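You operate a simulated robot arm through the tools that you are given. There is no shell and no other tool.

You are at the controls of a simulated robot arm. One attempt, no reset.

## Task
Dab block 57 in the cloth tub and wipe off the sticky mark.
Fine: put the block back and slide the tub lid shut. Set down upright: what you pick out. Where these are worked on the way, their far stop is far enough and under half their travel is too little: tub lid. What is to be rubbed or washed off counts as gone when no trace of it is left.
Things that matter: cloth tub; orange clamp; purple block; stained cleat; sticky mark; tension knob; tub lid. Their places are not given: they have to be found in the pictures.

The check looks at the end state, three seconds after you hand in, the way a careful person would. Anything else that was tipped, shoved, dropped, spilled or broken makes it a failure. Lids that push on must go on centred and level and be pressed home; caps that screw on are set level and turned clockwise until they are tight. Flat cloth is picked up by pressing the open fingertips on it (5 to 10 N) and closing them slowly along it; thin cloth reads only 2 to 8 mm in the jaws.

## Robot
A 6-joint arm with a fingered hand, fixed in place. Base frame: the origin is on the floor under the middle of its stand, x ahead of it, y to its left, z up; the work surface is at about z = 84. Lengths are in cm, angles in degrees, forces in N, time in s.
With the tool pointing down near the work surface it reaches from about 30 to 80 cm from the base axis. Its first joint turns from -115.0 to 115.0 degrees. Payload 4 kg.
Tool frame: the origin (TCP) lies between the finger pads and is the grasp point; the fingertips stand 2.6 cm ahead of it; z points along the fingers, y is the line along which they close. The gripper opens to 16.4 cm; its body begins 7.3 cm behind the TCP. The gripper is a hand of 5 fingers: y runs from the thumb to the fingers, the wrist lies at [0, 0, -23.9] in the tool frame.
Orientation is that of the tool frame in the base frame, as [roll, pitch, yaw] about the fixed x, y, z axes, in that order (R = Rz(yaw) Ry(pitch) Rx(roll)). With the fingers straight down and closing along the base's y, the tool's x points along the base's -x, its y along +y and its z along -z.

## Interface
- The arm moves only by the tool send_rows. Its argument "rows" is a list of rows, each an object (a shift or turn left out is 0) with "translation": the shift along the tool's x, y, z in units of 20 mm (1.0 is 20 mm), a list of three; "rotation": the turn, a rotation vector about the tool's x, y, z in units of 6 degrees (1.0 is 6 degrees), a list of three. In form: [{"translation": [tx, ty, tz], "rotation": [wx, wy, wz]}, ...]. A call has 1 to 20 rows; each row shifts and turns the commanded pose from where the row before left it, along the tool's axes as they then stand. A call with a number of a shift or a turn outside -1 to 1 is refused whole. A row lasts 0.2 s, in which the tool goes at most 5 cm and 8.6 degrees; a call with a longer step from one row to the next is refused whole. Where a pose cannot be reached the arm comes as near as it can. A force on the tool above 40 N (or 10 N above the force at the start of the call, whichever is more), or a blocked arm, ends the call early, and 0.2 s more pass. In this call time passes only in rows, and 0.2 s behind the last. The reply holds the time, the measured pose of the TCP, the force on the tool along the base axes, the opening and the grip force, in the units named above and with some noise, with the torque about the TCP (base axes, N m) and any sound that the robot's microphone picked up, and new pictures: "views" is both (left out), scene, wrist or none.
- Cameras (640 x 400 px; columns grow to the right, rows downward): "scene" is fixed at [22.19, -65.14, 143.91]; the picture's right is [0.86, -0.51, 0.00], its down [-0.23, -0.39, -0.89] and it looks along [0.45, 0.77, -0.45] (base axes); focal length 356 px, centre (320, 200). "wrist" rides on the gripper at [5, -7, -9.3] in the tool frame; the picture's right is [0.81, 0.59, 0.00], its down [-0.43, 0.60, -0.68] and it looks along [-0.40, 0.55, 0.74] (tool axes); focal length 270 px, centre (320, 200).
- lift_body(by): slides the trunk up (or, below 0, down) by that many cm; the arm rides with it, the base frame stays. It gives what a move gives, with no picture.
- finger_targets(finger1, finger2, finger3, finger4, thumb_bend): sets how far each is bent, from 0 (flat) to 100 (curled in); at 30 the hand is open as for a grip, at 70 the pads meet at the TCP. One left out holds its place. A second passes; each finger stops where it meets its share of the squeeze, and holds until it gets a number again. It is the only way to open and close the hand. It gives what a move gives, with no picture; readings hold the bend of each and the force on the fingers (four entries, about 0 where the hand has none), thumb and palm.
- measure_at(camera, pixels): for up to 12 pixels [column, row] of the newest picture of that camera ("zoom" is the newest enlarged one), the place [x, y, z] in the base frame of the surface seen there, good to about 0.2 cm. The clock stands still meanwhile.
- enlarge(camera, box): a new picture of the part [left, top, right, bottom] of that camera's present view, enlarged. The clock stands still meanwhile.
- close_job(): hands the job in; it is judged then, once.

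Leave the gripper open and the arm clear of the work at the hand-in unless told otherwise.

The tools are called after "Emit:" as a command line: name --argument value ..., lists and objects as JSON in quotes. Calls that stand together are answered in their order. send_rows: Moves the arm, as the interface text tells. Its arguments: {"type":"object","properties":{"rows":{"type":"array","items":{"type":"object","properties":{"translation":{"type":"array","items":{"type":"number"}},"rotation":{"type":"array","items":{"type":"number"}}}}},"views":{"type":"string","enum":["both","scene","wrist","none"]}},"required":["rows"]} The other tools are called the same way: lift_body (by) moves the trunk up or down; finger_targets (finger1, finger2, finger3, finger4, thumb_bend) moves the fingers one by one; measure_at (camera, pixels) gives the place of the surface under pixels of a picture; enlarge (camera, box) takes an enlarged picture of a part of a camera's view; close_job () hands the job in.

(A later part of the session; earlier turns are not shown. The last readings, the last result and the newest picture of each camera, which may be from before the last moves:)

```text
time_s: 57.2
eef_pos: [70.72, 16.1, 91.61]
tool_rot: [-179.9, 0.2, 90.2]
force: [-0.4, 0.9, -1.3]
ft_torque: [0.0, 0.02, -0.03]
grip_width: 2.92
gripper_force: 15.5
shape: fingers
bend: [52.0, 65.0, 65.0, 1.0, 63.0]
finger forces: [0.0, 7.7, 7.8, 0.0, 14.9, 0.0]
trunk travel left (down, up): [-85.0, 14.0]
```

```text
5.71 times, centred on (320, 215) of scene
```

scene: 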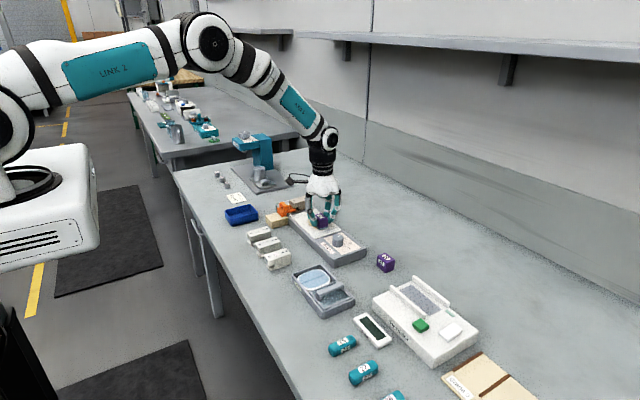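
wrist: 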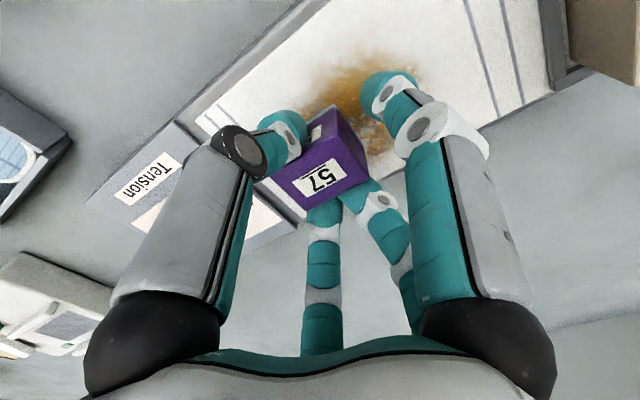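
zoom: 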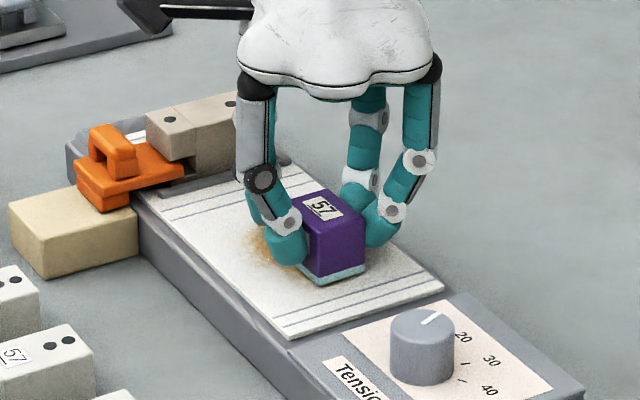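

Just above the plate. I step down in 0.6 mm increments to feel contact.

Emit:
send_rows --rows '[{"translation": [0, 0, 0.03]}, {"translation": [0, 0, 0.03]}, {"translation": [0, 0, 0.03]}, {"translation": [0, 0, 0.03]}, {"translation": [0, 0, 0.03]}, {"translation": [0, 0, 0]}]' --views "none"

```text
time_s: 58.6
eef_pos: [70.65, 16.15, 91.42]
tool_rot: [-179.9, 0.0, 90.2]
force: [0.4, -0.6, 6.1]
ft_torque: [0.0, 0.07, 0.01]
grip_width: 2.92
gripper_force: 16.5
shape: fingers
bend: [52.0, 65.0, 65.0, 1.0, 63.0]
finger forces: [0.0, 8.4, 8.4, 0.0, 15.4, 0.0]
trunk travel left (down, up): [-85.0, 14.0]
```

Contact at 6.1 N. I wipe the first stroke along +y, 5.2 cm.

Emit:
send_rows --rows '[{"translation": [0.2, 0, 0]}, {"translation": [0.2, 0, 0]}, {"translation": [0.2, 0, 0]}, {"translation": [0.2, 0, 0]}, {"translation": [0.2, 0, 0]}, {"translation": [0.2, 0, 0]}, {"translation": [0.2, 0, 0]}, {"translation": [0.2, 0, 0]}, {"translation": [0.2, 0, 0]}, {"translation": [0.2, 0, 0]}, {"translation": [0.2, 0, 0]}, {"translation": [0.2, 0, 0]}, {"translation": [0.2, 0, 0]}]' --views "both"

Emit:
enlarge --camera "scene" --box '[275, 180, 365, 250]'

```text
time_s: 61.4
eef_pos: [70.53, 21.36, 91.42]
tool_rot: [-179.9, 0.0, 90.1]
force: [0.6, -3.2, 10.3]
ft_torque: [-0.06, 0.1, 0.03]
grip_width: 2.9
gripper_force: 17.2
shape: fingers
bend: [52.0, 65.0, 65.0, 1.0, 63.0]
finger forces: [0.1, 8.2, 8.8, 0.0, 16.0, 0.0]
trunk travel left (down, up): [-85.0, 14.0]
```

scene: 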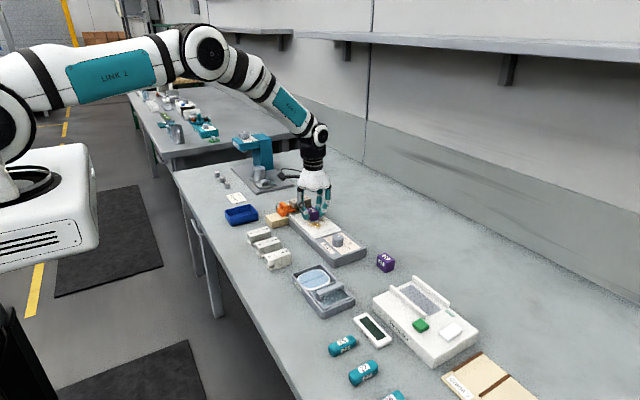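
wrist: 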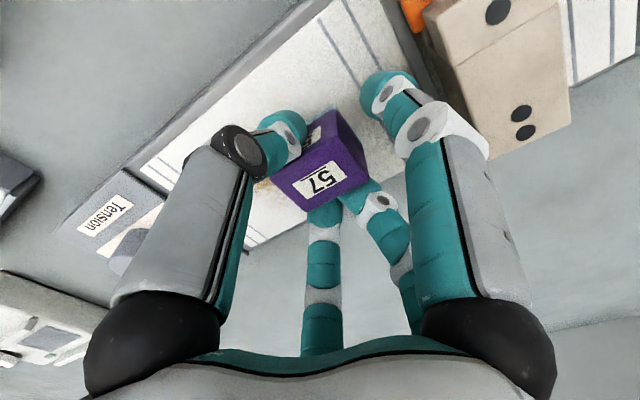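

```text
5.71 times, centred on (320, 215) of scene
```

zoom: 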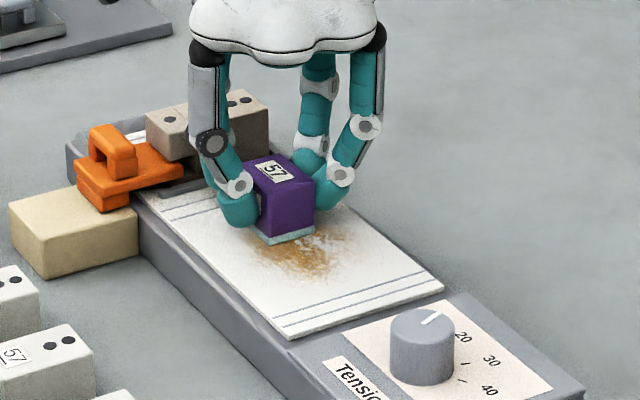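

The mark looks fainter behind the stroke. I wipe back along −y and then forth again on this lane.

Emit:
send_rows --rows '[{"translation": [-0.25, 0, 0]}, {"translation": [-0.25, 0, 0]}, {"translation": [-0.25, 0, 0]}, {"translation": [-0.25, 0, 0]}, {"translation": [-0.25, 0, 0]}, {"translation": [-0.25, 0, 0]}, {"translation": [-0.25, 0, 0]}, {"translation": [-0.25, 0, 0]}, {"translation": [-0.25, 0, 0]}, {"translation": [-0.25, 0, 0]}, {"translation": [-0.25, 0, 0]}, {"translation": [-0.2, 0, 0]}]' --views "both"

Emit:
enlarge --camera "scene" --box '[290, 200, 350, 245]'

```text
time_s: 64.0
eef_pos: [70.56, 15.52, 91.44]
tool_rot: [-180.0, 0.2, 90.2]
force: [0.2, 2.6, 6.4]
ft_torque: [0.07, 0.1, -0.01]
grip_width: 2.92
gripper_force: 16.5
shape: fingers
bend: [52.0, 65.0, 65.0, 1.0, 63.0]
finger forces: [0.1, 8.6, 8.2, 0.0, 15.7, 0.1]
trunk travel left (down, up): [-85.0, 14.0]
```

scene: 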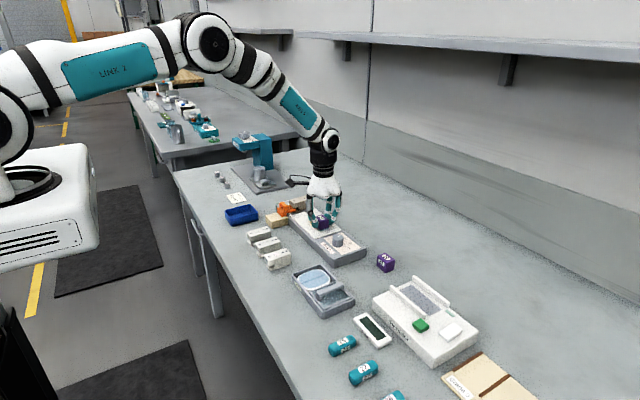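
wrist: 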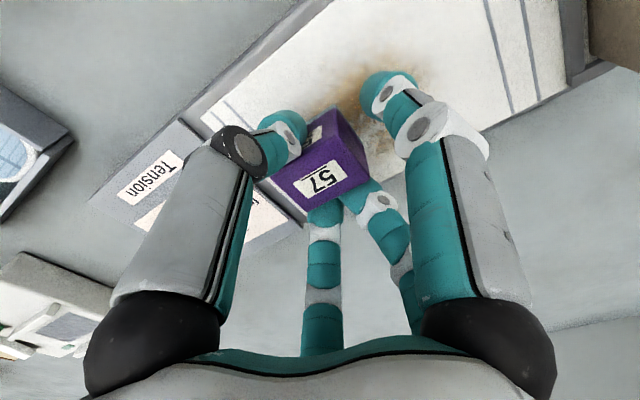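

```text
8.89 times, centred on (320, 222) of scene
```

zoom: 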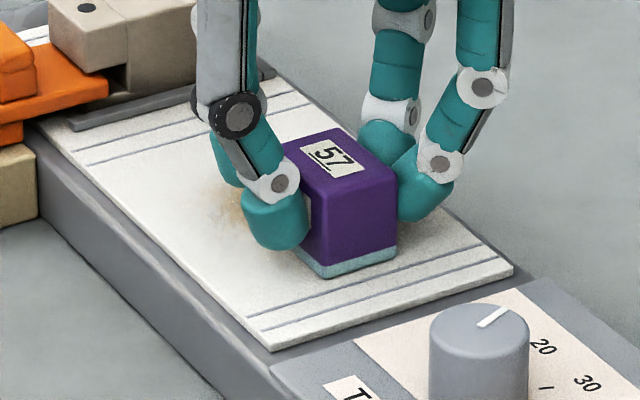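

Continuing: I shift to the left lane (−2 cm in x) and stroke +y.

Emit:
send_rows --rows '[{"translation": [0, -0.25, 0]}, {"translation": [0, -0.25, 0]}, {"translation": [0, -0.25, 0]}, {"translation": [0, -0.25, 0]}, {"translation": [0.24, 0, 0]}, {"translation": [0.24, 0, 0]}, {"translation": [0.24, 0, 0]}, {"translation": [0.24, 0, 0]}, {"translation": [0.24, 0, 0]}, {"translation": [0.24, 0, 0]}, {"translation": [0.24, 0, 0]}, {"translation": [0.24, 0, 0]}, {"translation": [0.24, 0, 0]}, {"translation": [0.24, 0, 0]}, {"translation": [0.24, 0, 0]}, {"translation": [0.24, 0, 0]}]' --views "both"

Emit:
enlarge --camera "scene" --box '[290, 200, 350, 245]'

```text
time_s: 67.4
eef_pos: [68.56, 21.22, 91.45]
tool_rot: [180.0, 0.0, 90.2]
force: [0.7, -1.3, 7.5]
ft_torque: [-0.07, 0.09, 0.03]
grip_width: 2.9
gripper_force: 16.7
shape: fingers
bend: [52.0, 65.0, 65.0, 1.0, 63.0]
finger forces: [0.1, 8.7, 9.0, 0.0, 16.1, 0.0]
trunk travel left (down, up): [-85.0, 14.0]
```

scene: 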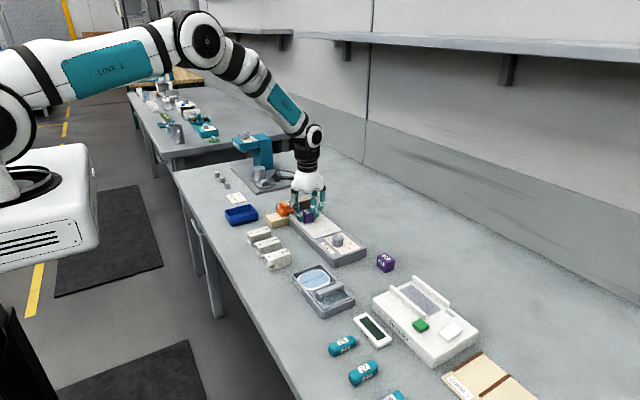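
wrist: 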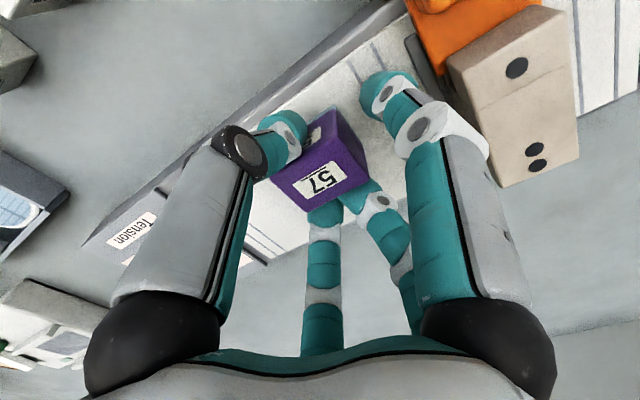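

```text
8.89 times, centred on (320, 222) of scene
```

zoom: 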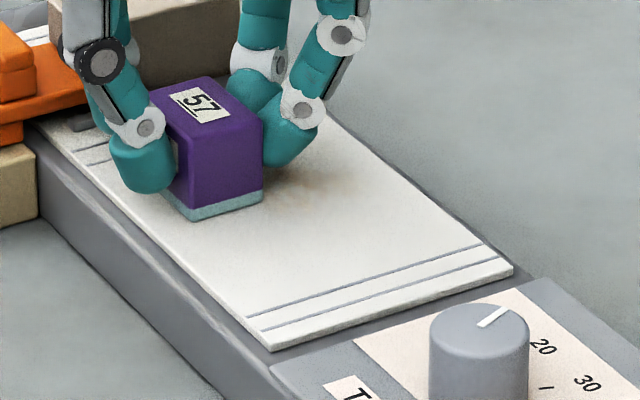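

The stain is fading well. I move to the right lane (+4 cm in x) and stroke −y.

Emit:
send_rows --rows '[{"translation": [0, 0.25, 0]}, {"translation": [0, 0.25, 0]}, {"translation": [0, 0.25, 0]}, {"translation": [0, 0.25, 0]}, {"translation": [0, 0.25, 0]}, {"translation": [0, 0.25, 0]}, {"translation": [0, 0.25, 0]}, {"translation": [0, 0.25, 0]}, {"translation": [-0.25, 0, 0]}, {"translation": [-0.25, 0, 0]}, {"translation": [-0.25, 0, 0]}, {"translation": [-0.25, 0, 0]}, {"translation": [-0.25, 0, 0]}, {"translation": [-0.25, 0, 0]}, {"translation": [-0.25, 0, 0]}, {"translation": [-0.25, 0, 0]}, {"translation": [-0.25, 0, 0]}, {"translation": [-0.25, 0, 0]}, {"translation": [-0.25, 0, 0]}, {"translation": [-0.2, 0, 0]}]' --views "both"

Emit:
enlarge --camera "scene" --box '[290, 200, 350, 245]'

```text
time_s: 71.6
eef_pos: [72.59, 15.3, 91.26]
tool_rot: [179.9, 0.1, 90.0]
force: [-0.5, 2.0, 6.0]
ft_torque: [0.04, 0.11, 0.0]
grip_width: 2.91
gripper_force: 17.4
shape: fingers
bend: [52.0, 65.0, 65.0, 1.0, 63.0]
finger forces: [0.0, 9.1, 8.8, 0.1, 16.2, 0.0]
trunk travel left (down, up): [-85.0, 14.0]
```

scene: 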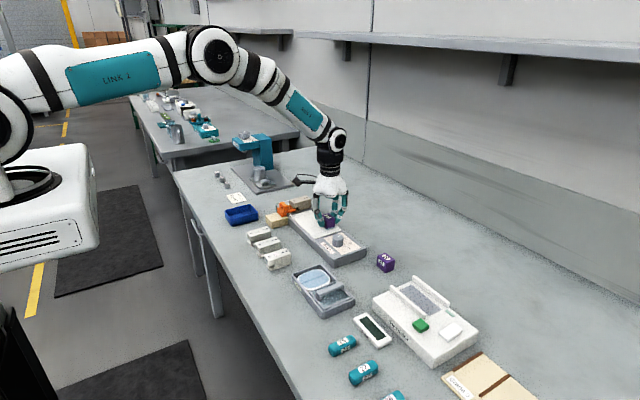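
wrist: 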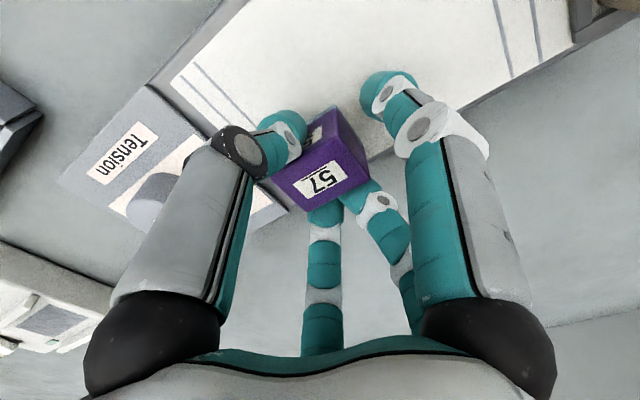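

```text
8.89 times, centred on (320, 222) of scene
```

zoom: 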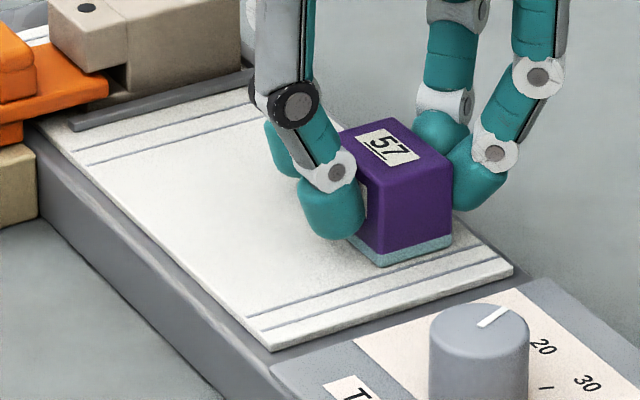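

The visible area looks clean. For certainty I repeat all lanes: right lane +y, then shift to centre.

Emit:
send_rows --rows '[{"translation": [0.25, 0, 0]}, {"translation": [0.25, 0, 0]}, {"translation": [0.25, 0, 0]}, {"translation": [0.25, 0, 0]}, {"translation": [0.25, 0, 0]}, {"translation": [0.25, 0, 0]}, {"translation": [0.25, 0, 0]}, {"translation": [0.25, 0, 0]}, {"translation": [0.25, 0, 0]}, {"translation": [0.25, 0, 0]}, {"translation": [0.25, 0, 0]}, {"translation": [0.2, 0, 0]}, {"translation": [0, -0.25, 0]}, {"translation": [0, -0.25, 0]}, {"translation": [0, -0.25, 0]}, {"translation": [0, -0.25, 0]}]' --views "none"

Emit:
send_rows --rows '[{"translation": [-0.25, 0, 0]}, {"translation": [-0.25, 0, 0]}, {"translation": [-0.25, 0, 0]}, {"translation": [-0.25, 0, 0]}, {"translation": [-0.25, 0, 0]}, {"translation": [-0.25, 0, 0]}, {"translation": [-0.25, 0, 0]}, {"translation": [-0.25, 0, 0]}, {"translation": [-0.25, 0, 0]}, {"translation": [-0.25, 0, 0]}, {"translation": [-0.25, 0, 0]}, {"translation": [-0.25, 0, 0]}, {"translation": [0, -0.25, 0]}, {"translation": [0, -0.25, 0]}, {"translation": [0, -0.25, 0]}, {"translation": [0, -0.25, 0]}]' --views "scene"

Emit:
enlarge --camera "scene" --box '[290, 200, 350, 245]'

```text
time_s: 75.0
eef_pos: [70.61, 21.11, 91.39]
tool_rot: [180.0, 0.0, 90.3]
force: [1.3, -0.5, 7.2]
ft_torque: [0.04, 0.04, -0.01]
grip_width: 2.91
gripper_force: 17.5
shape: fingers
bend: [52.0, 65.0, 65.0, 1.0, 63.0]
finger forces: [0.1, 9.3, 9.3, 0.0, 15.7, 0.0]
trunk travel left (down, up): [-85.0, 14.0]
```

```text
time_s: 78.4
eef_pos: [68.6, 15.19, 91.41]
tool_rot: [-179.9, 0.2, 90.2]
force: [1.2, 0.1, 3.6]
ft_torque: [0.01, 0.05, 0.01]
grip_width: 2.93
gripper_force: 16.9
shape: fingers
bend: [52.0, 65.0, 65.0, 1.0, 63.0]
finger forces: [0.0, 9.3, 9.2, 0.0, 15.5, 0.0]
trunk travel left (down, up): [-85.0, 14.0]
```

scene: 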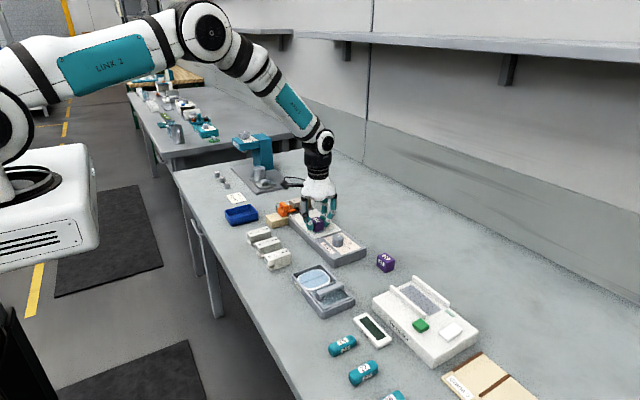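

```text
8.89 times, centred on (320, 222) of scene
```

zoom: 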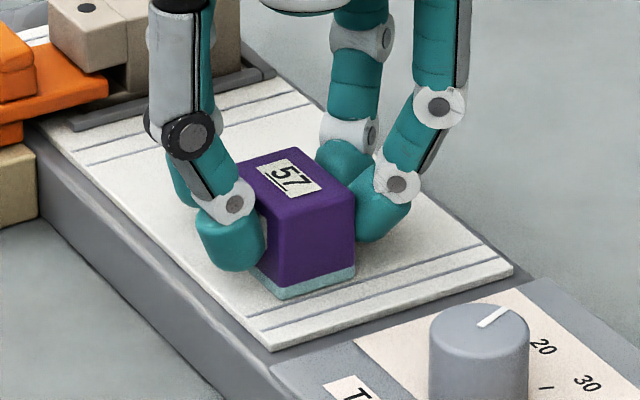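

Now the left lane +y with a touch more pressure, then I lift and inspect.

Emit:
send_rows --rows '[{"translation": [0.1, 0, 0.02]}, {"translation": [0.25, 0, 0]}, {"translation": [0.25, 0, 0]}, {"translation": [0.25, 0, 0]}, {"translation": [0.25, 0, 0]}, {"translation": [0.25, 0, 0]}, {"translation": [0.25, 0, 0]}, {"translation": [0.25, 0, 0]}, {"translation": [0.25, 0, 0]}, {"translation": [0.25, 0, 0]}, {"translation": [0.25, 0, 0]}, {"translation": [0.25, 0, 0]}, {"translation": [0.25, 0, 0]}, {"translation": [0, 0, -0.3]}, {"translation": [0, 0, -0.6]}, {"translation": [0, 0, -0.9]}, {"translation": [0, 0, -0.9]}, {"translation": [0, 0, 0]}]' --views "both"

Emit:
enlarge --camera "scene" --box '[290, 200, 350, 245]'

Emit:
enlarge --camera "wrist" --box '[180, 0, 500, 260]'

```text
time_s: 82.2
eef_pos: [68.63, 21.42, 96.63]
tool_rot: [-179.9, 0.2, 90.2]
force: [0.2, -0.2, -0.3]
ft_torque: [-0.02, -0.02, -0.01]
grip_width: 2.91
gripper_force: 16.4
shape: fingers
bend: [52.0, 65.0, 65.0, 1.0, 63.0]
finger forces: [0.0, 8.6, 8.5, 0.0, 15.4, 0.0]
trunk travel left (down, up): [-85.0, 14.0]
```

scene: 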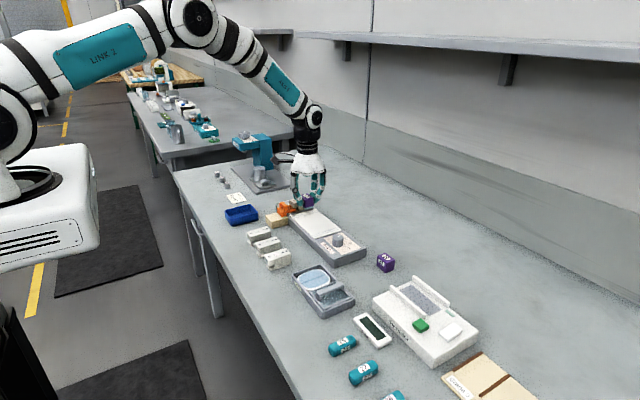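
wrist: 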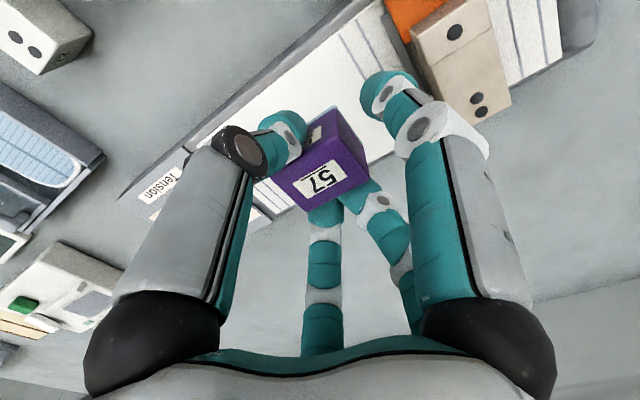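

```text
8.89 times, centred on (320, 222) of scene
```

zoom: 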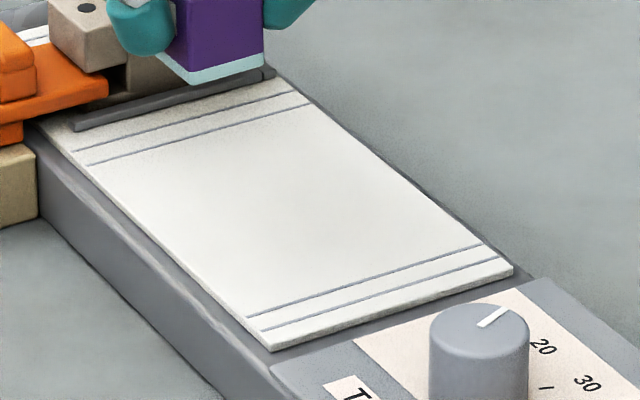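

```text
1.54 times, centred on (340, 130) of wrist
```

zoom: 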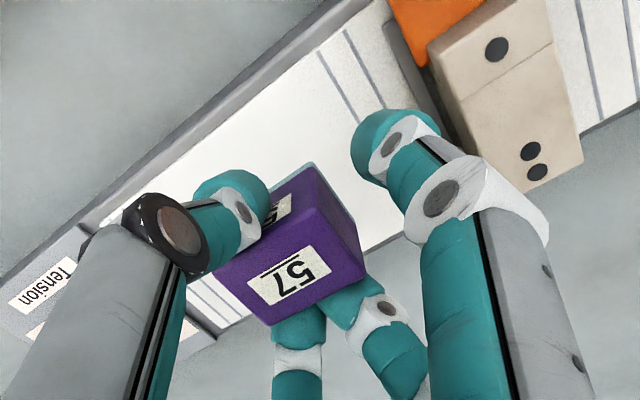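

The plate looks clean. I zoom tightly to check for any trace.

Emit:
enlarge --camera "scene" --box '[297, 210, 342, 238]'

Emit:
enlarge --camera "scene" --box '[310, 215, 330, 230]'

```text
14.22 times, centred on (320, 224) of scene
```

zoom: 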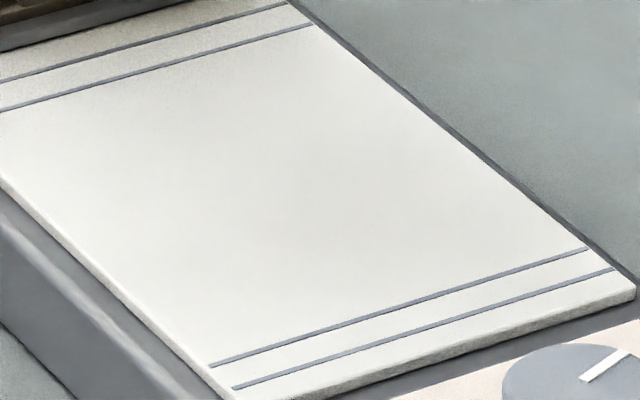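

```text
16.00 times, centred on (320, 222) of scene
```

zoom: 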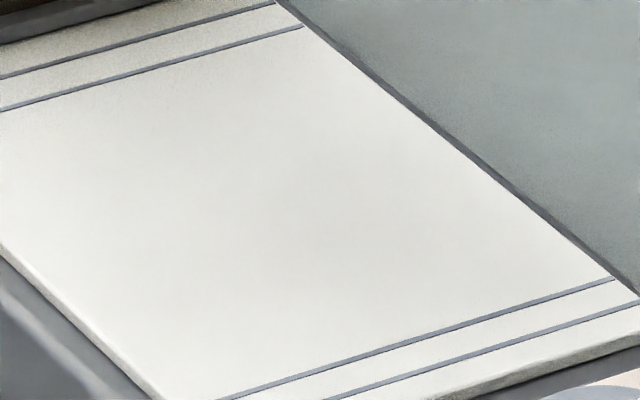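

Possibly a very faint warm tint remains in the middle. I do another pass with offset lanes: down to the plate at x+1, stroke −y.

Emit:
send_rows --rows '[{"translation": [0, 0.25, 0.6]}, {"translation": [0, 0.25, 0.6]}, {"translation": [0, 0, 0.6]}, {"translation": [0, 0, 0.4]}, {"translation": [0, 0, 0.2]}, {"translation": [0, 0, 0.1]}, {"translation": [0, 0, 0.05]}, {"translation": [0, 0, 0.03]}, {"translation": [0, 0, 0]}]' --views "none"

```text
time_s: 84.2
eef_pos: [69.7, 21.53, 91.52]
tool_rot: [-179.9, 0.3, 90.2]
force: [0.8, -0.2, 0.1]
ft_torque: [-0.01, -0.01, 0.0]
grip_width: 2.89
gripper_force: 16.0
shape: fingers
bend: [52.0, 65.0, 65.0, 1.0, 63.0]
finger forces: [0.1, 8.7, 8.4, 0.0, 15.2, 0.1]
trunk travel left (down, up): [-85.0, 14.0]
```

Emit:
send_rows --rows '[{"translation": [0, 0, 0.03]}, {"translation": [0, 0, 0.03]}, {"translation": [0, 0, 0.03]}, {"translation": [0, 0, 0]}]' --views "none"

```text
time_s: 85.2
eef_pos: [69.65, 21.37, 91.36]
tool_rot: [180.0, 0.0, 90.2]
force: [0.8, -0.3, 2.5]
ft_torque: [-0.01, 0.06, 0.01]
grip_width: 2.9
gripper_force: 17.1
shape: fingers
bend: [52.0, 65.0, 65.0, 1.0, 63.0]
finger forces: [0.1, 9.0, 8.9, 0.1, 15.6, 0.0]
trunk travel left (down, up): [-85.0, 14.0]
```

In contact (2.5 N). I add a little pressure and stroke −y, shift +2 cm in x.

Emit:
send_rows --rows '[{"translation": [0, 0, 0.03]}, {"translation": [-0.25, 0, 0.02]}, {"translation": [-0.25, 0, 0]}, {"translation": [-0.25, 0, 0]}, {"translation": [-0.25, 0, 0]}, {"translation": [-0.25, 0, 0]}, {"translation": [-0.25, 0, 0]}, {"translation": [-0.25, 0, 0]}, {"translation": [-0.25, 0, 0]}, {"translation": [-0.25, 0, 0]}, {"translation": [-0.25, 0, 0]}, {"translation": [-0.25, 0, 0]}, {"translation": [-0.25, 0, 0]}, {"translation": [0, 0.25, 0]}, {"translation": [0, 0.25, 0]}, {"translation": [0, 0.25, 0]}, {"translation": [0, 0.25, 0]}]' --views "none"

Emit:
send_rows --rows '[{"translation": [0.25, 0, 0]}, {"translation": [0.25, 0, 0]}, {"translation": [0.25, 0, 0]}, {"translation": [0.25, 0, 0]}, {"translation": [0.25, 0, 0]}, {"translation": [0.25, 0, 0]}, {"translation": [0.25, 0, 0]}, {"translation": [0.25, 0, 0]}, {"translation": [0.25, 0, 0]}, {"translation": [0.25, 0, 0]}, {"translation": [0.25, 0, 0]}, {"translation": [0.25, 0, 0]}, {"translation": [0, -0.25, 0]}, {"translation": [0, -0.25, 0]}]' --views "none"

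Emit:
send_rows --rows '[{"translation": [-0.25, 0, 0]}, {"translation": [-0.25, 0, 0]}, {"translation": [-0.25, 0, 0]}, {"translation": [-0.25, 0, 0]}, {"translation": [-0.25, 0, 0]}, {"translation": [-0.25, 0, 0]}, {"translation": [-0.25, 0, 0]}, {"translation": [-0.25, 0, 0]}, {"translation": [-0.25, 0, 0]}, {"translation": [-0.25, 0, 0]}, {"translation": [-0.25, 0, 0]}, {"translation": [-0.25, 0, 0]}, {"translation": [0, -0.25, 0]}, {"translation": [0, -0.25, 0]}, {"translation": [0, -0.25, 0]}, {"translation": [0, -0.25, 0]}]' --views "scene"

Emit:
enlarge --camera "scene" --box '[290, 200, 350, 245]'

```text
time_s: 88.8
eef_pos: [71.55, 15.41, 91.22]
tool_rot: [-179.9, 0.1, 90.0]
force: [-2.6, 0.3, 7.2]
ft_torque: [-0.02, 0.19, -0.03]
grip_width: 2.92
gripper_force: 18.0
shape: fingers
bend: [52.0, 65.0, 65.0, 1.0, 63.0]
finger forces: [0.1, 8.8, 8.6, 0.0, 18.0, 0.0]
trunk travel left (down, up): [-85.0, 14.0]
```

```text
time_s: 91.8
eef_pos: [70.64, 21.52, 91.3]
tool_rot: [-180.0, 0.1, 90.1]
force: [1.8, 0.7, 7.9]
ft_torque: [0.03, 0.03, 0.01]
grip_width: 2.9
gripper_force: 18.1
shape: fingers
bend: [52.0, 65.0, 65.0, 1.0, 63.0]
finger forces: [0.0, 10.2, 10.2, 0.0, 15.4, 0.0]
trunk travel left (down, up): [-85.0, 14.0]
```

```text
time_s: 95.2
eef_pos: [68.65, 15.38, 91.39]
tool_rot: [-179.9, 0.2, 90.0]
force: [1.8, -0.6, 6.0]
ft_torque: [-0.03, 0.03, 0.03]
grip_width: 2.89
gripper_force: 17.8
shape: fingers
bend: [52.0, 65.0, 65.0, 1.0, 63.0]
finger forces: [0.0, 10.1, 9.8, 0.1, 15.5, 0.0]
trunk travel left (down, up): [-85.0, 14.0]
```

scene: 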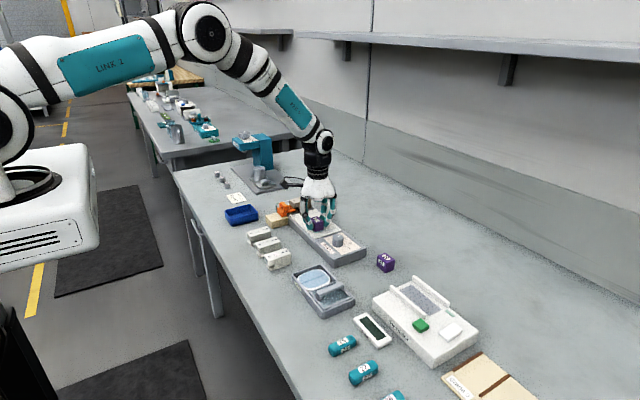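

```text
8.89 times, centred on (320, 222) of scene
```

zoom: 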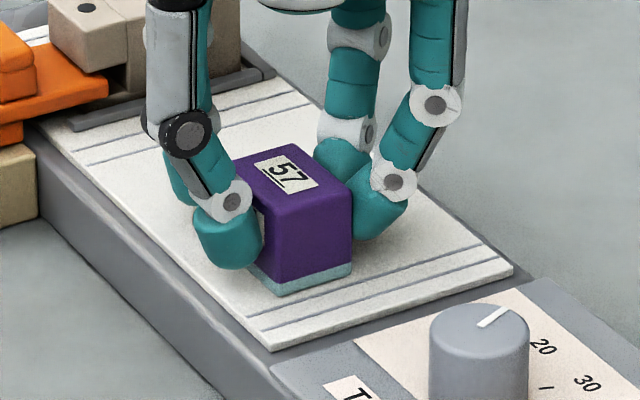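

Left lane +y once more, then lift and inspect.

Emit:
send_rows --rows '[{"translation": [0.25, 0, 0]}, {"translation": [0.25, 0, 0]}, {"translation": [0.25, 0, 0]}, {"translation": [0.25, 0, 0]}, {"translation": [0.25, 0, 0]}, {"translation": [0.25, 0, 0]}, {"translation": [0.25, 0, 0]}, {"translation": [0.25, 0, 0]}, {"translation": [0.25, 0, 0]}, {"translation": [0.25, 0, 0]}, {"translation": [0.25, 0, 0]}, {"translation": [0.25, 0, 0]}, {"translation": [0, 0, -0.3]}, {"translation": [0, 0, -0.6]}, {"translation": [0, 0, -0.9]}, {"translation": [0, 0, -0.9]}, {"translation": [0, 0, -0.5]}, {"translation": [0, 0, 0]}]' --views "both"

Emit:
enlarge --camera "scene" --box '[297, 210, 342, 238]'

Emit:
enlarge --camera "wrist" --box '[180, 0, 500, 200]'

```text
time_s: 99.0
eef_pos: [68.75, 21.36, 97.7]
tool_rot: [-179.8, 0.3, 90.2]
force: [-0.6, 0.9, 0.1]
ft_torque: [-0.01, 0.01, 0.03]
grip_width: 2.9
gripper_force: 16.1
shape: fingers
bend: [52.0, 65.0, 65.0, 1.0, 63.0]
finger forces: [0.1, 8.9, 8.9, 0.1, 15.4, 0.2]
trunk travel left (down, up): [-85.0, 14.0]
```

scene: 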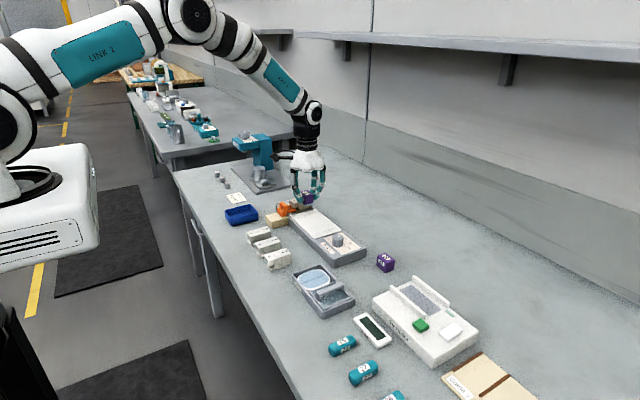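
wrist: 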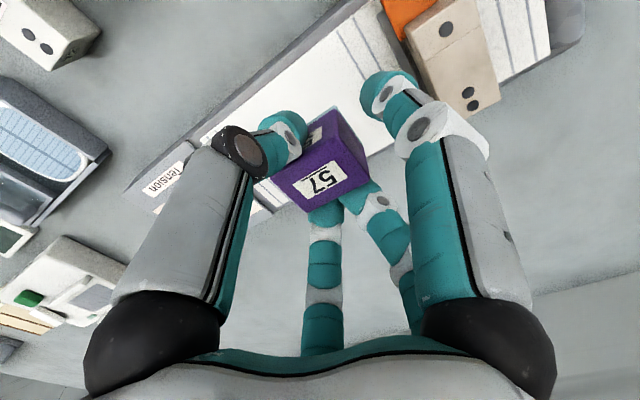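

```text
14.22 times, centred on (320, 224) of scene
```

zoom: 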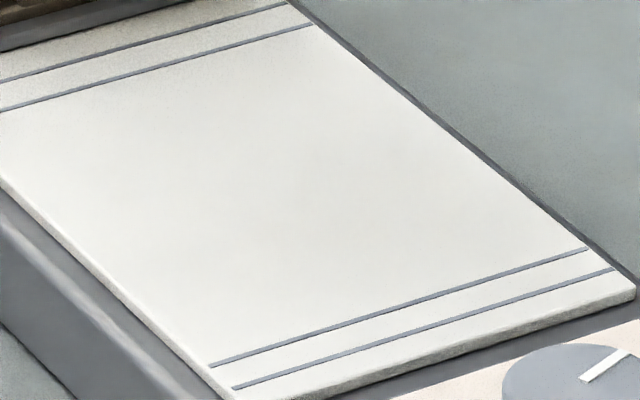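

```text
2.00 times, centred on (340, 100) of wrist
```

zoom: 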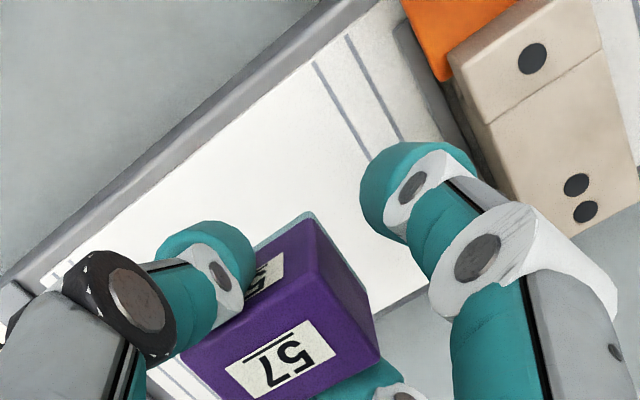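

No trace remains; plate unchanged. Now I carry the block back toward its original spot (block centre (68.1, −6.85)), staying at z≈97.7.

Emit:
send_rows --rows '[{"translation": [-0.94, 0, 0]}, {"translation": [-0.94, 0, 0]}, {"translation": [-0.94, 0, 0]}, {"translation": [-0.94, 0, 0]}, {"translation": [-0.94, 0, 0]}, {"translation": [-0.94, 0, 0]}, {"translation": [-0.94, 0, 0]}, {"translation": [-0.94, 0, 0]}, {"translation": [-0.94, 0, 0]}, {"translation": [-0.94, 0, 0]}, {"translation": [-0.94, 0, 0]}, {"translation": [-0.94, 0, 0]}, {"translation": [-0.94, 0, 0]}, {"translation": [-0.94, 0, 0]}, {"translation": [-0.94, 0, 0]}, {"translation": [0, 0, 0]}]' --views "both"

Emit:
enlarge --camera "scene" --box '[310, 190, 400, 290]'

```text
time_s: 102.4
eef_pos: [68.76, -6.89, 97.72]
tool_rot: [-180.0, 0.3, 90.2]
force: [0.4, 0.5, -0.8]
ft_torque: [0.0, 0.0, 0.0]
grip_width: 2.9
gripper_force: 16.5
shape: fingers
bend: [52.0, 65.0, 65.0, 1.0, 63.0]
finger forces: [0.1, 8.8, 9.0, 0.0, 15.2, 0.0]
trunk travel left (down, up): [-85.0, 14.0]
```

scene: 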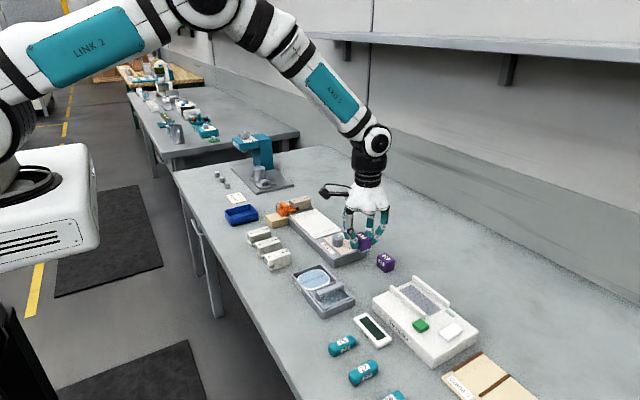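
wrist: 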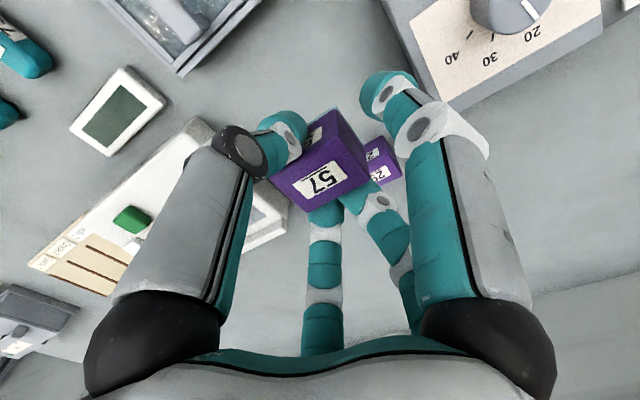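

```text
4.00 times, centred on (355, 240) of scene
```

zoom: 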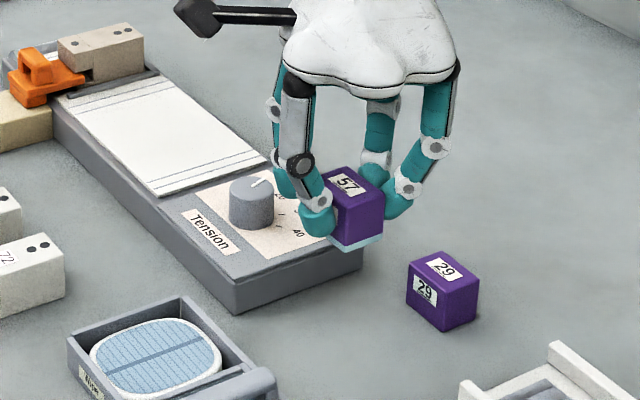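

I measure the block in the hand to place it accurately.

Emit:
measure_at --camera "zoom" --pixels '[[345, 240], [346, 247], [380, 234], [381, 196], [345, 208], [362, 222], [355, 172], [382, 238], [330, 240]]'

Emit:
measure_at --camera "wrist" --pixels '[[366, 172], [334, 112], [274, 178], [308, 207], [345, 150]]'

```text
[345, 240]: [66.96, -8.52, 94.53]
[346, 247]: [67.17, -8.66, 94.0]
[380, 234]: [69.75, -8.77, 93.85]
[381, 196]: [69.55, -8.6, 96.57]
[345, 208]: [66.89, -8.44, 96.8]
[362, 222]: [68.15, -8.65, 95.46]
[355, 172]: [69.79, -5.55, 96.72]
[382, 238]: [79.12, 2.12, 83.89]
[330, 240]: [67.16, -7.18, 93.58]
```

```text
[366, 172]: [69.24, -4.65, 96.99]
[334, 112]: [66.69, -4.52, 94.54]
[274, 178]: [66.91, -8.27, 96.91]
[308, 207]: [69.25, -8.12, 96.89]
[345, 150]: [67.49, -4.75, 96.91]
```

Block centre ≈ (68.3, −6.8), base ≈ TCP − 4.17. I set F4 back to 50 (clear of the white machine), shift −0.2 cm in x and descend 9.2 cm.

Emit:
finger_targets --finger4 50

Emit:
send_rows --rows '[{"translation": [0, -0.1, 0.9]}, {"translation": [0, 0, 0.9]}, {"translation": [0, 0, 0.9]}, {"translation": [0, 0, 0.7]}, {"translation": [0, 0, 0.5]}, {"translation": [0, 0, 0.4]}, {"translation": [0, 0, 0.2]}, {"translation": [0, 0, 0.1]}, {"translation": [0, 0, 0]}]' --views "both"

Emit:
enlarge --camera "scene" --box '[310, 215, 420, 315]'

```text
time_s: 103.4
eef_pos: [68.86, -6.79, 97.65]
tool_rot: [-180.0, 0.2, 90.1]
force: [-0.4, -0.2, -0.7]
ft_torque: [-0.05, -0.01, 0.03]
grip_width: 2.9
gripper_force: 16.3
shape: fingers
bend: [52.0, 65.0, 65.0, 50.0, 63.0]
finger forces: [0.0, 8.8, 9.0, 0.0, 15.2, 0.0]
trunk travel left (down, up): [-85.0, 14.0]
```

```text
time_s: 105.4
eef_pos: [68.58, -6.84, 88.55]
tool_rot: [180.0, 0.2, 90.1]
force: [-0.1, -0.3, -1.2]
ft_torque: [0.0, 0.01, 0.03]
grip_width: 2.9
gripper_force: 16.6
shape: fingers
bend: [52.0, 65.0, 65.0, 50.0, 63.0]
finger forces: [0.0, 8.7, 8.9, 0.0, 15.2, 0.0]
trunk travel left (down, up): [-85.0, 14.0]
```

scene: 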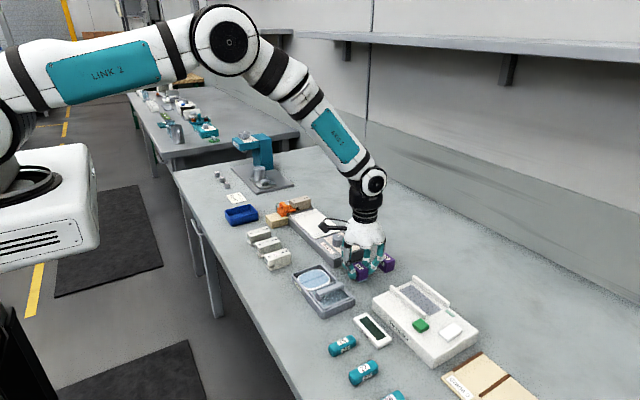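
wrist: 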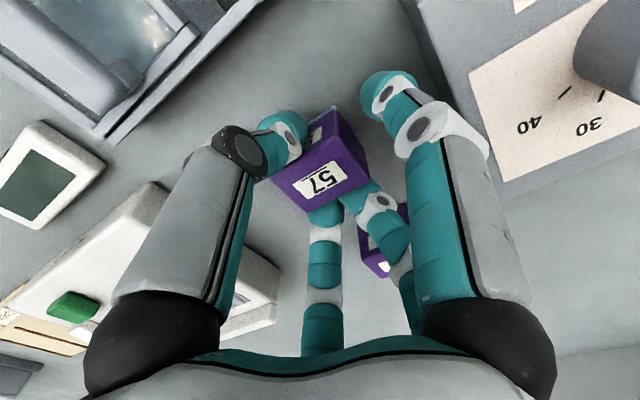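

```text
4.00 times, centred on (365, 265) of scene
```

zoom: 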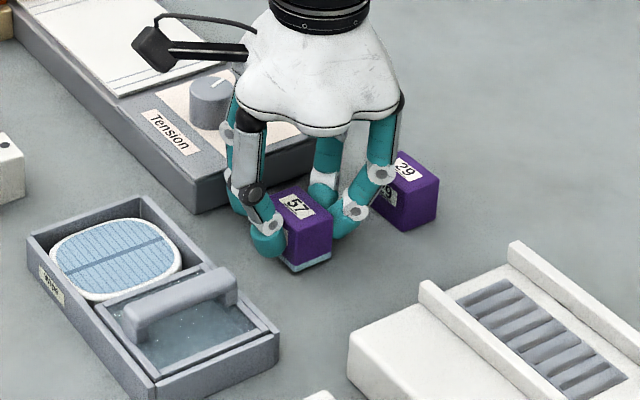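

The block hovers ~3 mm above the bench. I lower in 0.6 mm steps until it touches.

Emit:
send_rows --rows '[{"translation": [0, 0, 0.03]}, {"translation": [0, 0, 0.03]}, {"translation": [0, 0, 0.03]}, {"translation": [0, 0, 0.03]}, {"translation": [0, 0, 0.03]}, {"translation": [0, 0, 0]}]' --views "none"

```text
time_s: 106.8
eef_pos: [68.51, -6.86, 88.25]
tool_rot: [-179.8, 0.2, 90.2]
force: [0.9, 0.3, -0.4]
ft_torque: [0.01, 0.02, 0.02]
grip_width: 2.88
gripper_force: 16.2
shape: fingers
bend: [52.0, 65.0, 65.0, 50.0, 63.0]
finger forces: [0.0, 8.8, 8.9, 0.0, 15.3, 0.0]
trunk travel left (down, up): [-85.0, 14.0]
```

Emit:
send_rows --rows '[{"translation": [0, 0, 0.025]}, {"translation": [0, 0, 0.025]}, {"translation": [0, 0, 0]}]' --views "none"

```text
time_s: 107.6
eef_pos: [68.57, -6.8, 88.21]
tool_rot: [-180.0, 0.3, 90.0]
force: [-0.7, -0.5, 1.1]
ft_torque: [0.01, 0.03, 0.01]
grip_width: 2.9
gripper_force: 17.0
shape: fingers
bend: [52.0, 65.0, 65.0, 50.0, 63.0]
finger forces: [0.0, 9.0, 9.2, 0.0, 15.5, 0.1]
trunk travel left (down, up): [-85.0, 14.0]
```

Contact is starting (1.1 N). One more small step, then release.

Emit:
send_rows --rows '[{"translation": [0, 0, 0.02]}, {"translation": [0, 0, 0]}]' --views "none"

Emit:
enlarge --camera "scene" --box '[335, 240, 395, 290]'

```text
time_s: 108.2
eef_pos: [68.66, -6.67, 88.24]
tool_rot: [-180.0, 0.2, 90.2]
force: [0.7, 0.0, 3.5]
ft_torque: [-0.02, 0.01, -0.01]
grip_width: 2.89
gripper_force: 17.4
shape: fingers
bend: [52.0, 65.0, 65.0, 50.0, 63.0]
finger forces: [0.0, 9.2, 9.4, 0.1, 15.5, 0.0]
trunk travel left (down, up): [-85.0, 14.0]
```

```text
8.00 times, centred on (365, 265) of scene
```

zoom: 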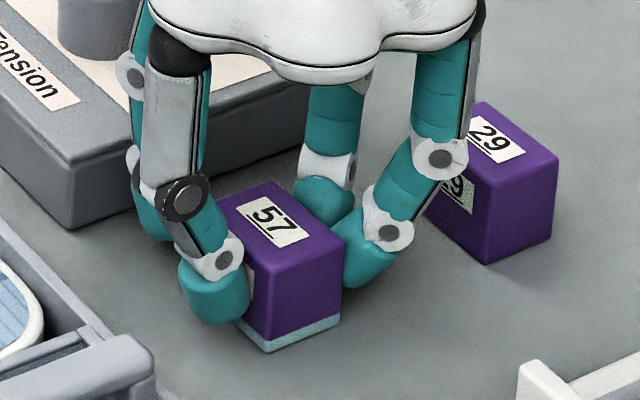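

The block stands flat on the bench (3.5 N). I release gently: F2/F3 to 60, thumb to 56.

Emit:
finger_targets --finger2 61 --finger3 61 --thumb_bend 57

Emit:
finger_targets --finger2 56 --finger3 56 --thumb_bend 52

Emit:
enlarge --camera "scene" --box '[335, 240, 395, 290]'

Emit:
enlarge --camera "wrist" --box '[180, 0, 500, 260]'

```text
time_s: 109.2
eef_pos: [68.49, -6.75, 88.07]
tool_rot: [-179.8, 0.2, 90.1]
force: [-1.1, 0.0, -0.7]
ft_torque: [0.01, 0.03, -0.01]
grip_width: 3.3
gripper_force: 0.0
shape: fingers
bend: [52.0, 61.0, 61.0, 50.0, 56.0]
finger forces: [0.0, 0.0, 0.1, 0.1, 0.0, 0.0]
trunk travel left (down, up): [-85.0, 14.0]
```

```text
time_s: 110.2
eef_pos: [68.61, -6.87, 88.04]
tool_rot: [-179.9, 0.1, 90.3]
force: [-0.3, 0.5, -0.2]
ft_torque: [-0.02, -0.01, -0.01]
grip_width: 3.7
gripper_force: 0.0
shape: fingers
bend: [52.0, 56.0, 56.0, 50.0, 52.0]
finger forces: [0.0, 0.1, 0.1, 0.0, 0.1, 0.0]
trunk travel left (down, up): [-85.0, 14.0]
```

```text
8.00 times, centred on (365, 265) of scene
```

zoom: 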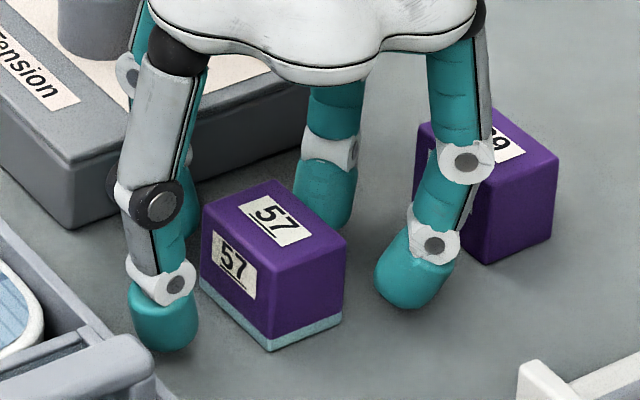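

```text
1.54 times, centred on (340, 130) of wrist
```

zoom: 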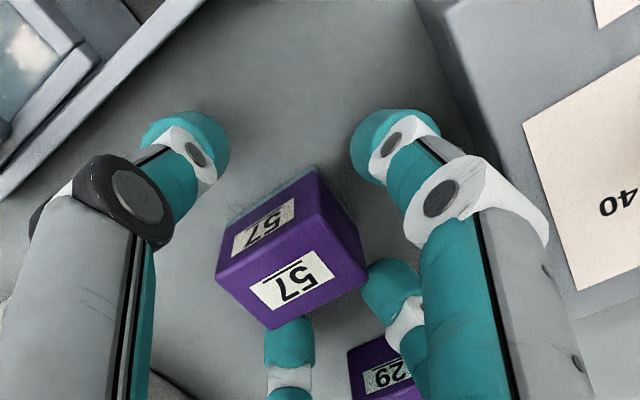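

Block 57 stands upright and free. I rise 10 cm straight up and check its position.

Emit:
send_rows --rows '[{"translation": [0, 0, -0.3]}, {"translation": [0, 0, -0.5]}, {"translation": [0, 0, -0.8]}, {"translation": [0, 0, -0.9]}, {"translation": [0, 0, -0.9]}, {"translation": [0, 0, -0.9]}, {"translation": [0, 0, -0.9]}, {"translation": [0, 0, 0]}]' --views "both"

Emit:
enlarge --camera "scene" --box '[285, 255, 385, 325]'

```text
time_s: 112.0
eef_pos: [68.57, -6.84, 98.43]
tool_rot: [-179.8, 0.2, 90.2]
force: [0.0, 0.2, 1.6]
ft_torque: [0.0, 0.0, 0.01]
grip_width: 3.74
gripper_force: 0.0
shape: fingers
bend: [52.0, 56.0, 56.0, 50.0, 52.0]
finger forces: [0.0, 0.0, 0.0, 0.1, 0.1, 0.0]
trunk travel left (down, up): [-85.0, 14.0]
```

scene: 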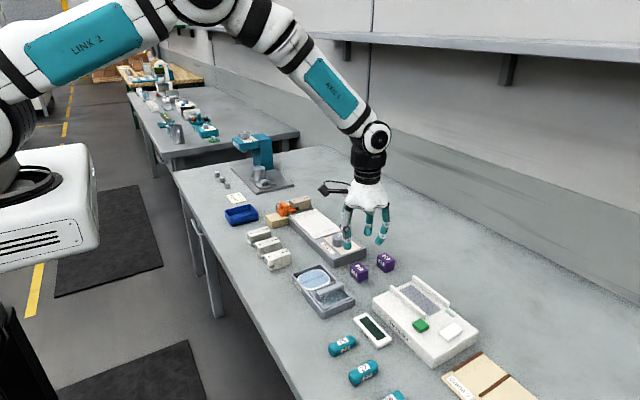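
wrist: 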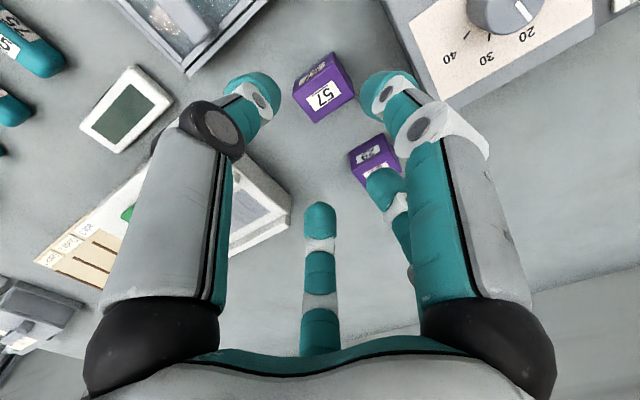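

```text
5.71 times, centred on (335, 290) of scene
```

zoom: 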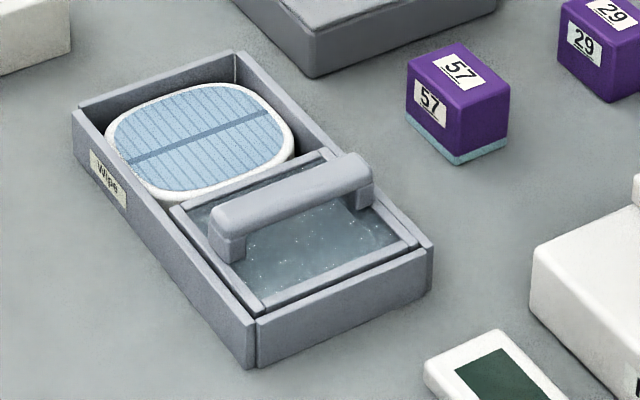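

Block 57 is back within ~1 mm; tub hasn't moved. I measure the handle and the nearby display before closing the lid.

Emit:
measure_at --camera "zoom" --pixels '[[285, 180], [290, 192], [296, 207], [300, 218], [215, 212], [370, 165], [290, 285], [185, 208], [325, 155], [430, 362], [495, 335], [412, 245]]'

Emit:
measure_at --camera "zoom" --pixels '[[409, 64], [461, 46], [507, 88], [454, 108], [458, 160], [78, 110], [236, 54], [428, 245], [252, 322]]'

```text
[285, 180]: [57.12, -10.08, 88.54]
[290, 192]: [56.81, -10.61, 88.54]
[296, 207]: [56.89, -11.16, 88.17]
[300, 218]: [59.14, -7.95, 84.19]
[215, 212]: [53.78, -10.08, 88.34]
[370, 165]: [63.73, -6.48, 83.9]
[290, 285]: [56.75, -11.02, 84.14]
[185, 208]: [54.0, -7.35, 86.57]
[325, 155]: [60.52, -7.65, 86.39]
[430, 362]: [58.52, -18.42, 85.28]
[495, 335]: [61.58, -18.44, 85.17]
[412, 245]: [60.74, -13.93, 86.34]
```

```text
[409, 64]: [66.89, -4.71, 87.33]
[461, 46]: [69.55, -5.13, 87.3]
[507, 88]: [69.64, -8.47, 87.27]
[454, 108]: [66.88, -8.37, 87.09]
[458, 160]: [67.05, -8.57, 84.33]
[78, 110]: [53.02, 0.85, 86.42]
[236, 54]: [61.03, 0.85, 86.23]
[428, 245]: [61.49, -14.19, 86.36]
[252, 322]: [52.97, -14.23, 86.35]
```

Handle centre is now y≈−10.57. I turn the hand back to thumb at −y (90°), at this safe height.

Emit:
send_rows --rows '[{"rotation": [0, 0, -1]}, {"rotation": [0, 0, -1]}, {"rotation": [0, 0, -1]}, {"rotation": [0, 0, -1]}, {"rotation": [0, 0, -1]}, {"rotation": [0, 0, -1]}, {"rotation": [0, 0, -1]}, {"rotation": [0, 0, -1]}, {"rotation": [0, 0, -1]}, {"rotation": [0, 0, -1]}, {"rotation": [0, 0, -1]}, {"rotation": [0, 0, -1]}, {"rotation": [0, 0, -1]}, {"rotation": [0, 0, -1]}, {"rotation": [0, 0, -1]}, {"rotation": [0, 0, 0]}]' --views "none"

Emit:
finger_targets --finger1 0 --finger2 56 --finger3 56 --finger4 0 --thumb_bend 54

```text
time_s: 115.4
eef_pos: [68.49, -6.86, 98.45]
tool_rot: [-179.8, 0.0, -179.8]
force: [-0.6, 0.9, 0.4]
ft_torque: [0.03, 0.03, 0.02]
grip_width: 3.76
gripper_force: 0.1
shape: fingers
bend: [52.0, 56.0, 56.0, 50.0, 52.0]
finger forces: [0.0, 0.0, 0.0, 0.1, 0.1, 0.1]
trunk travel left (down, up): [-85.0, 14.0]
```

```text
time_s: 116.4
eef_pos: [68.5, -6.71, 98.52]
tool_rot: [-179.8, -0.1, -179.8]
force: [-0.5, -0.1, 0.0]
ft_torque: [0.01, -0.01, -0.01]
grip_width: 9.94
gripper_force: 0.0
shape: fingers
bend: [1.0, 56.0, 56.0, 1.0, 54.0]
finger forces: [0.0, 0.0, 0.0, 0.0, 0.0, 0.0]
trunk travel left (down, up): [-85.0, 14.0]
```

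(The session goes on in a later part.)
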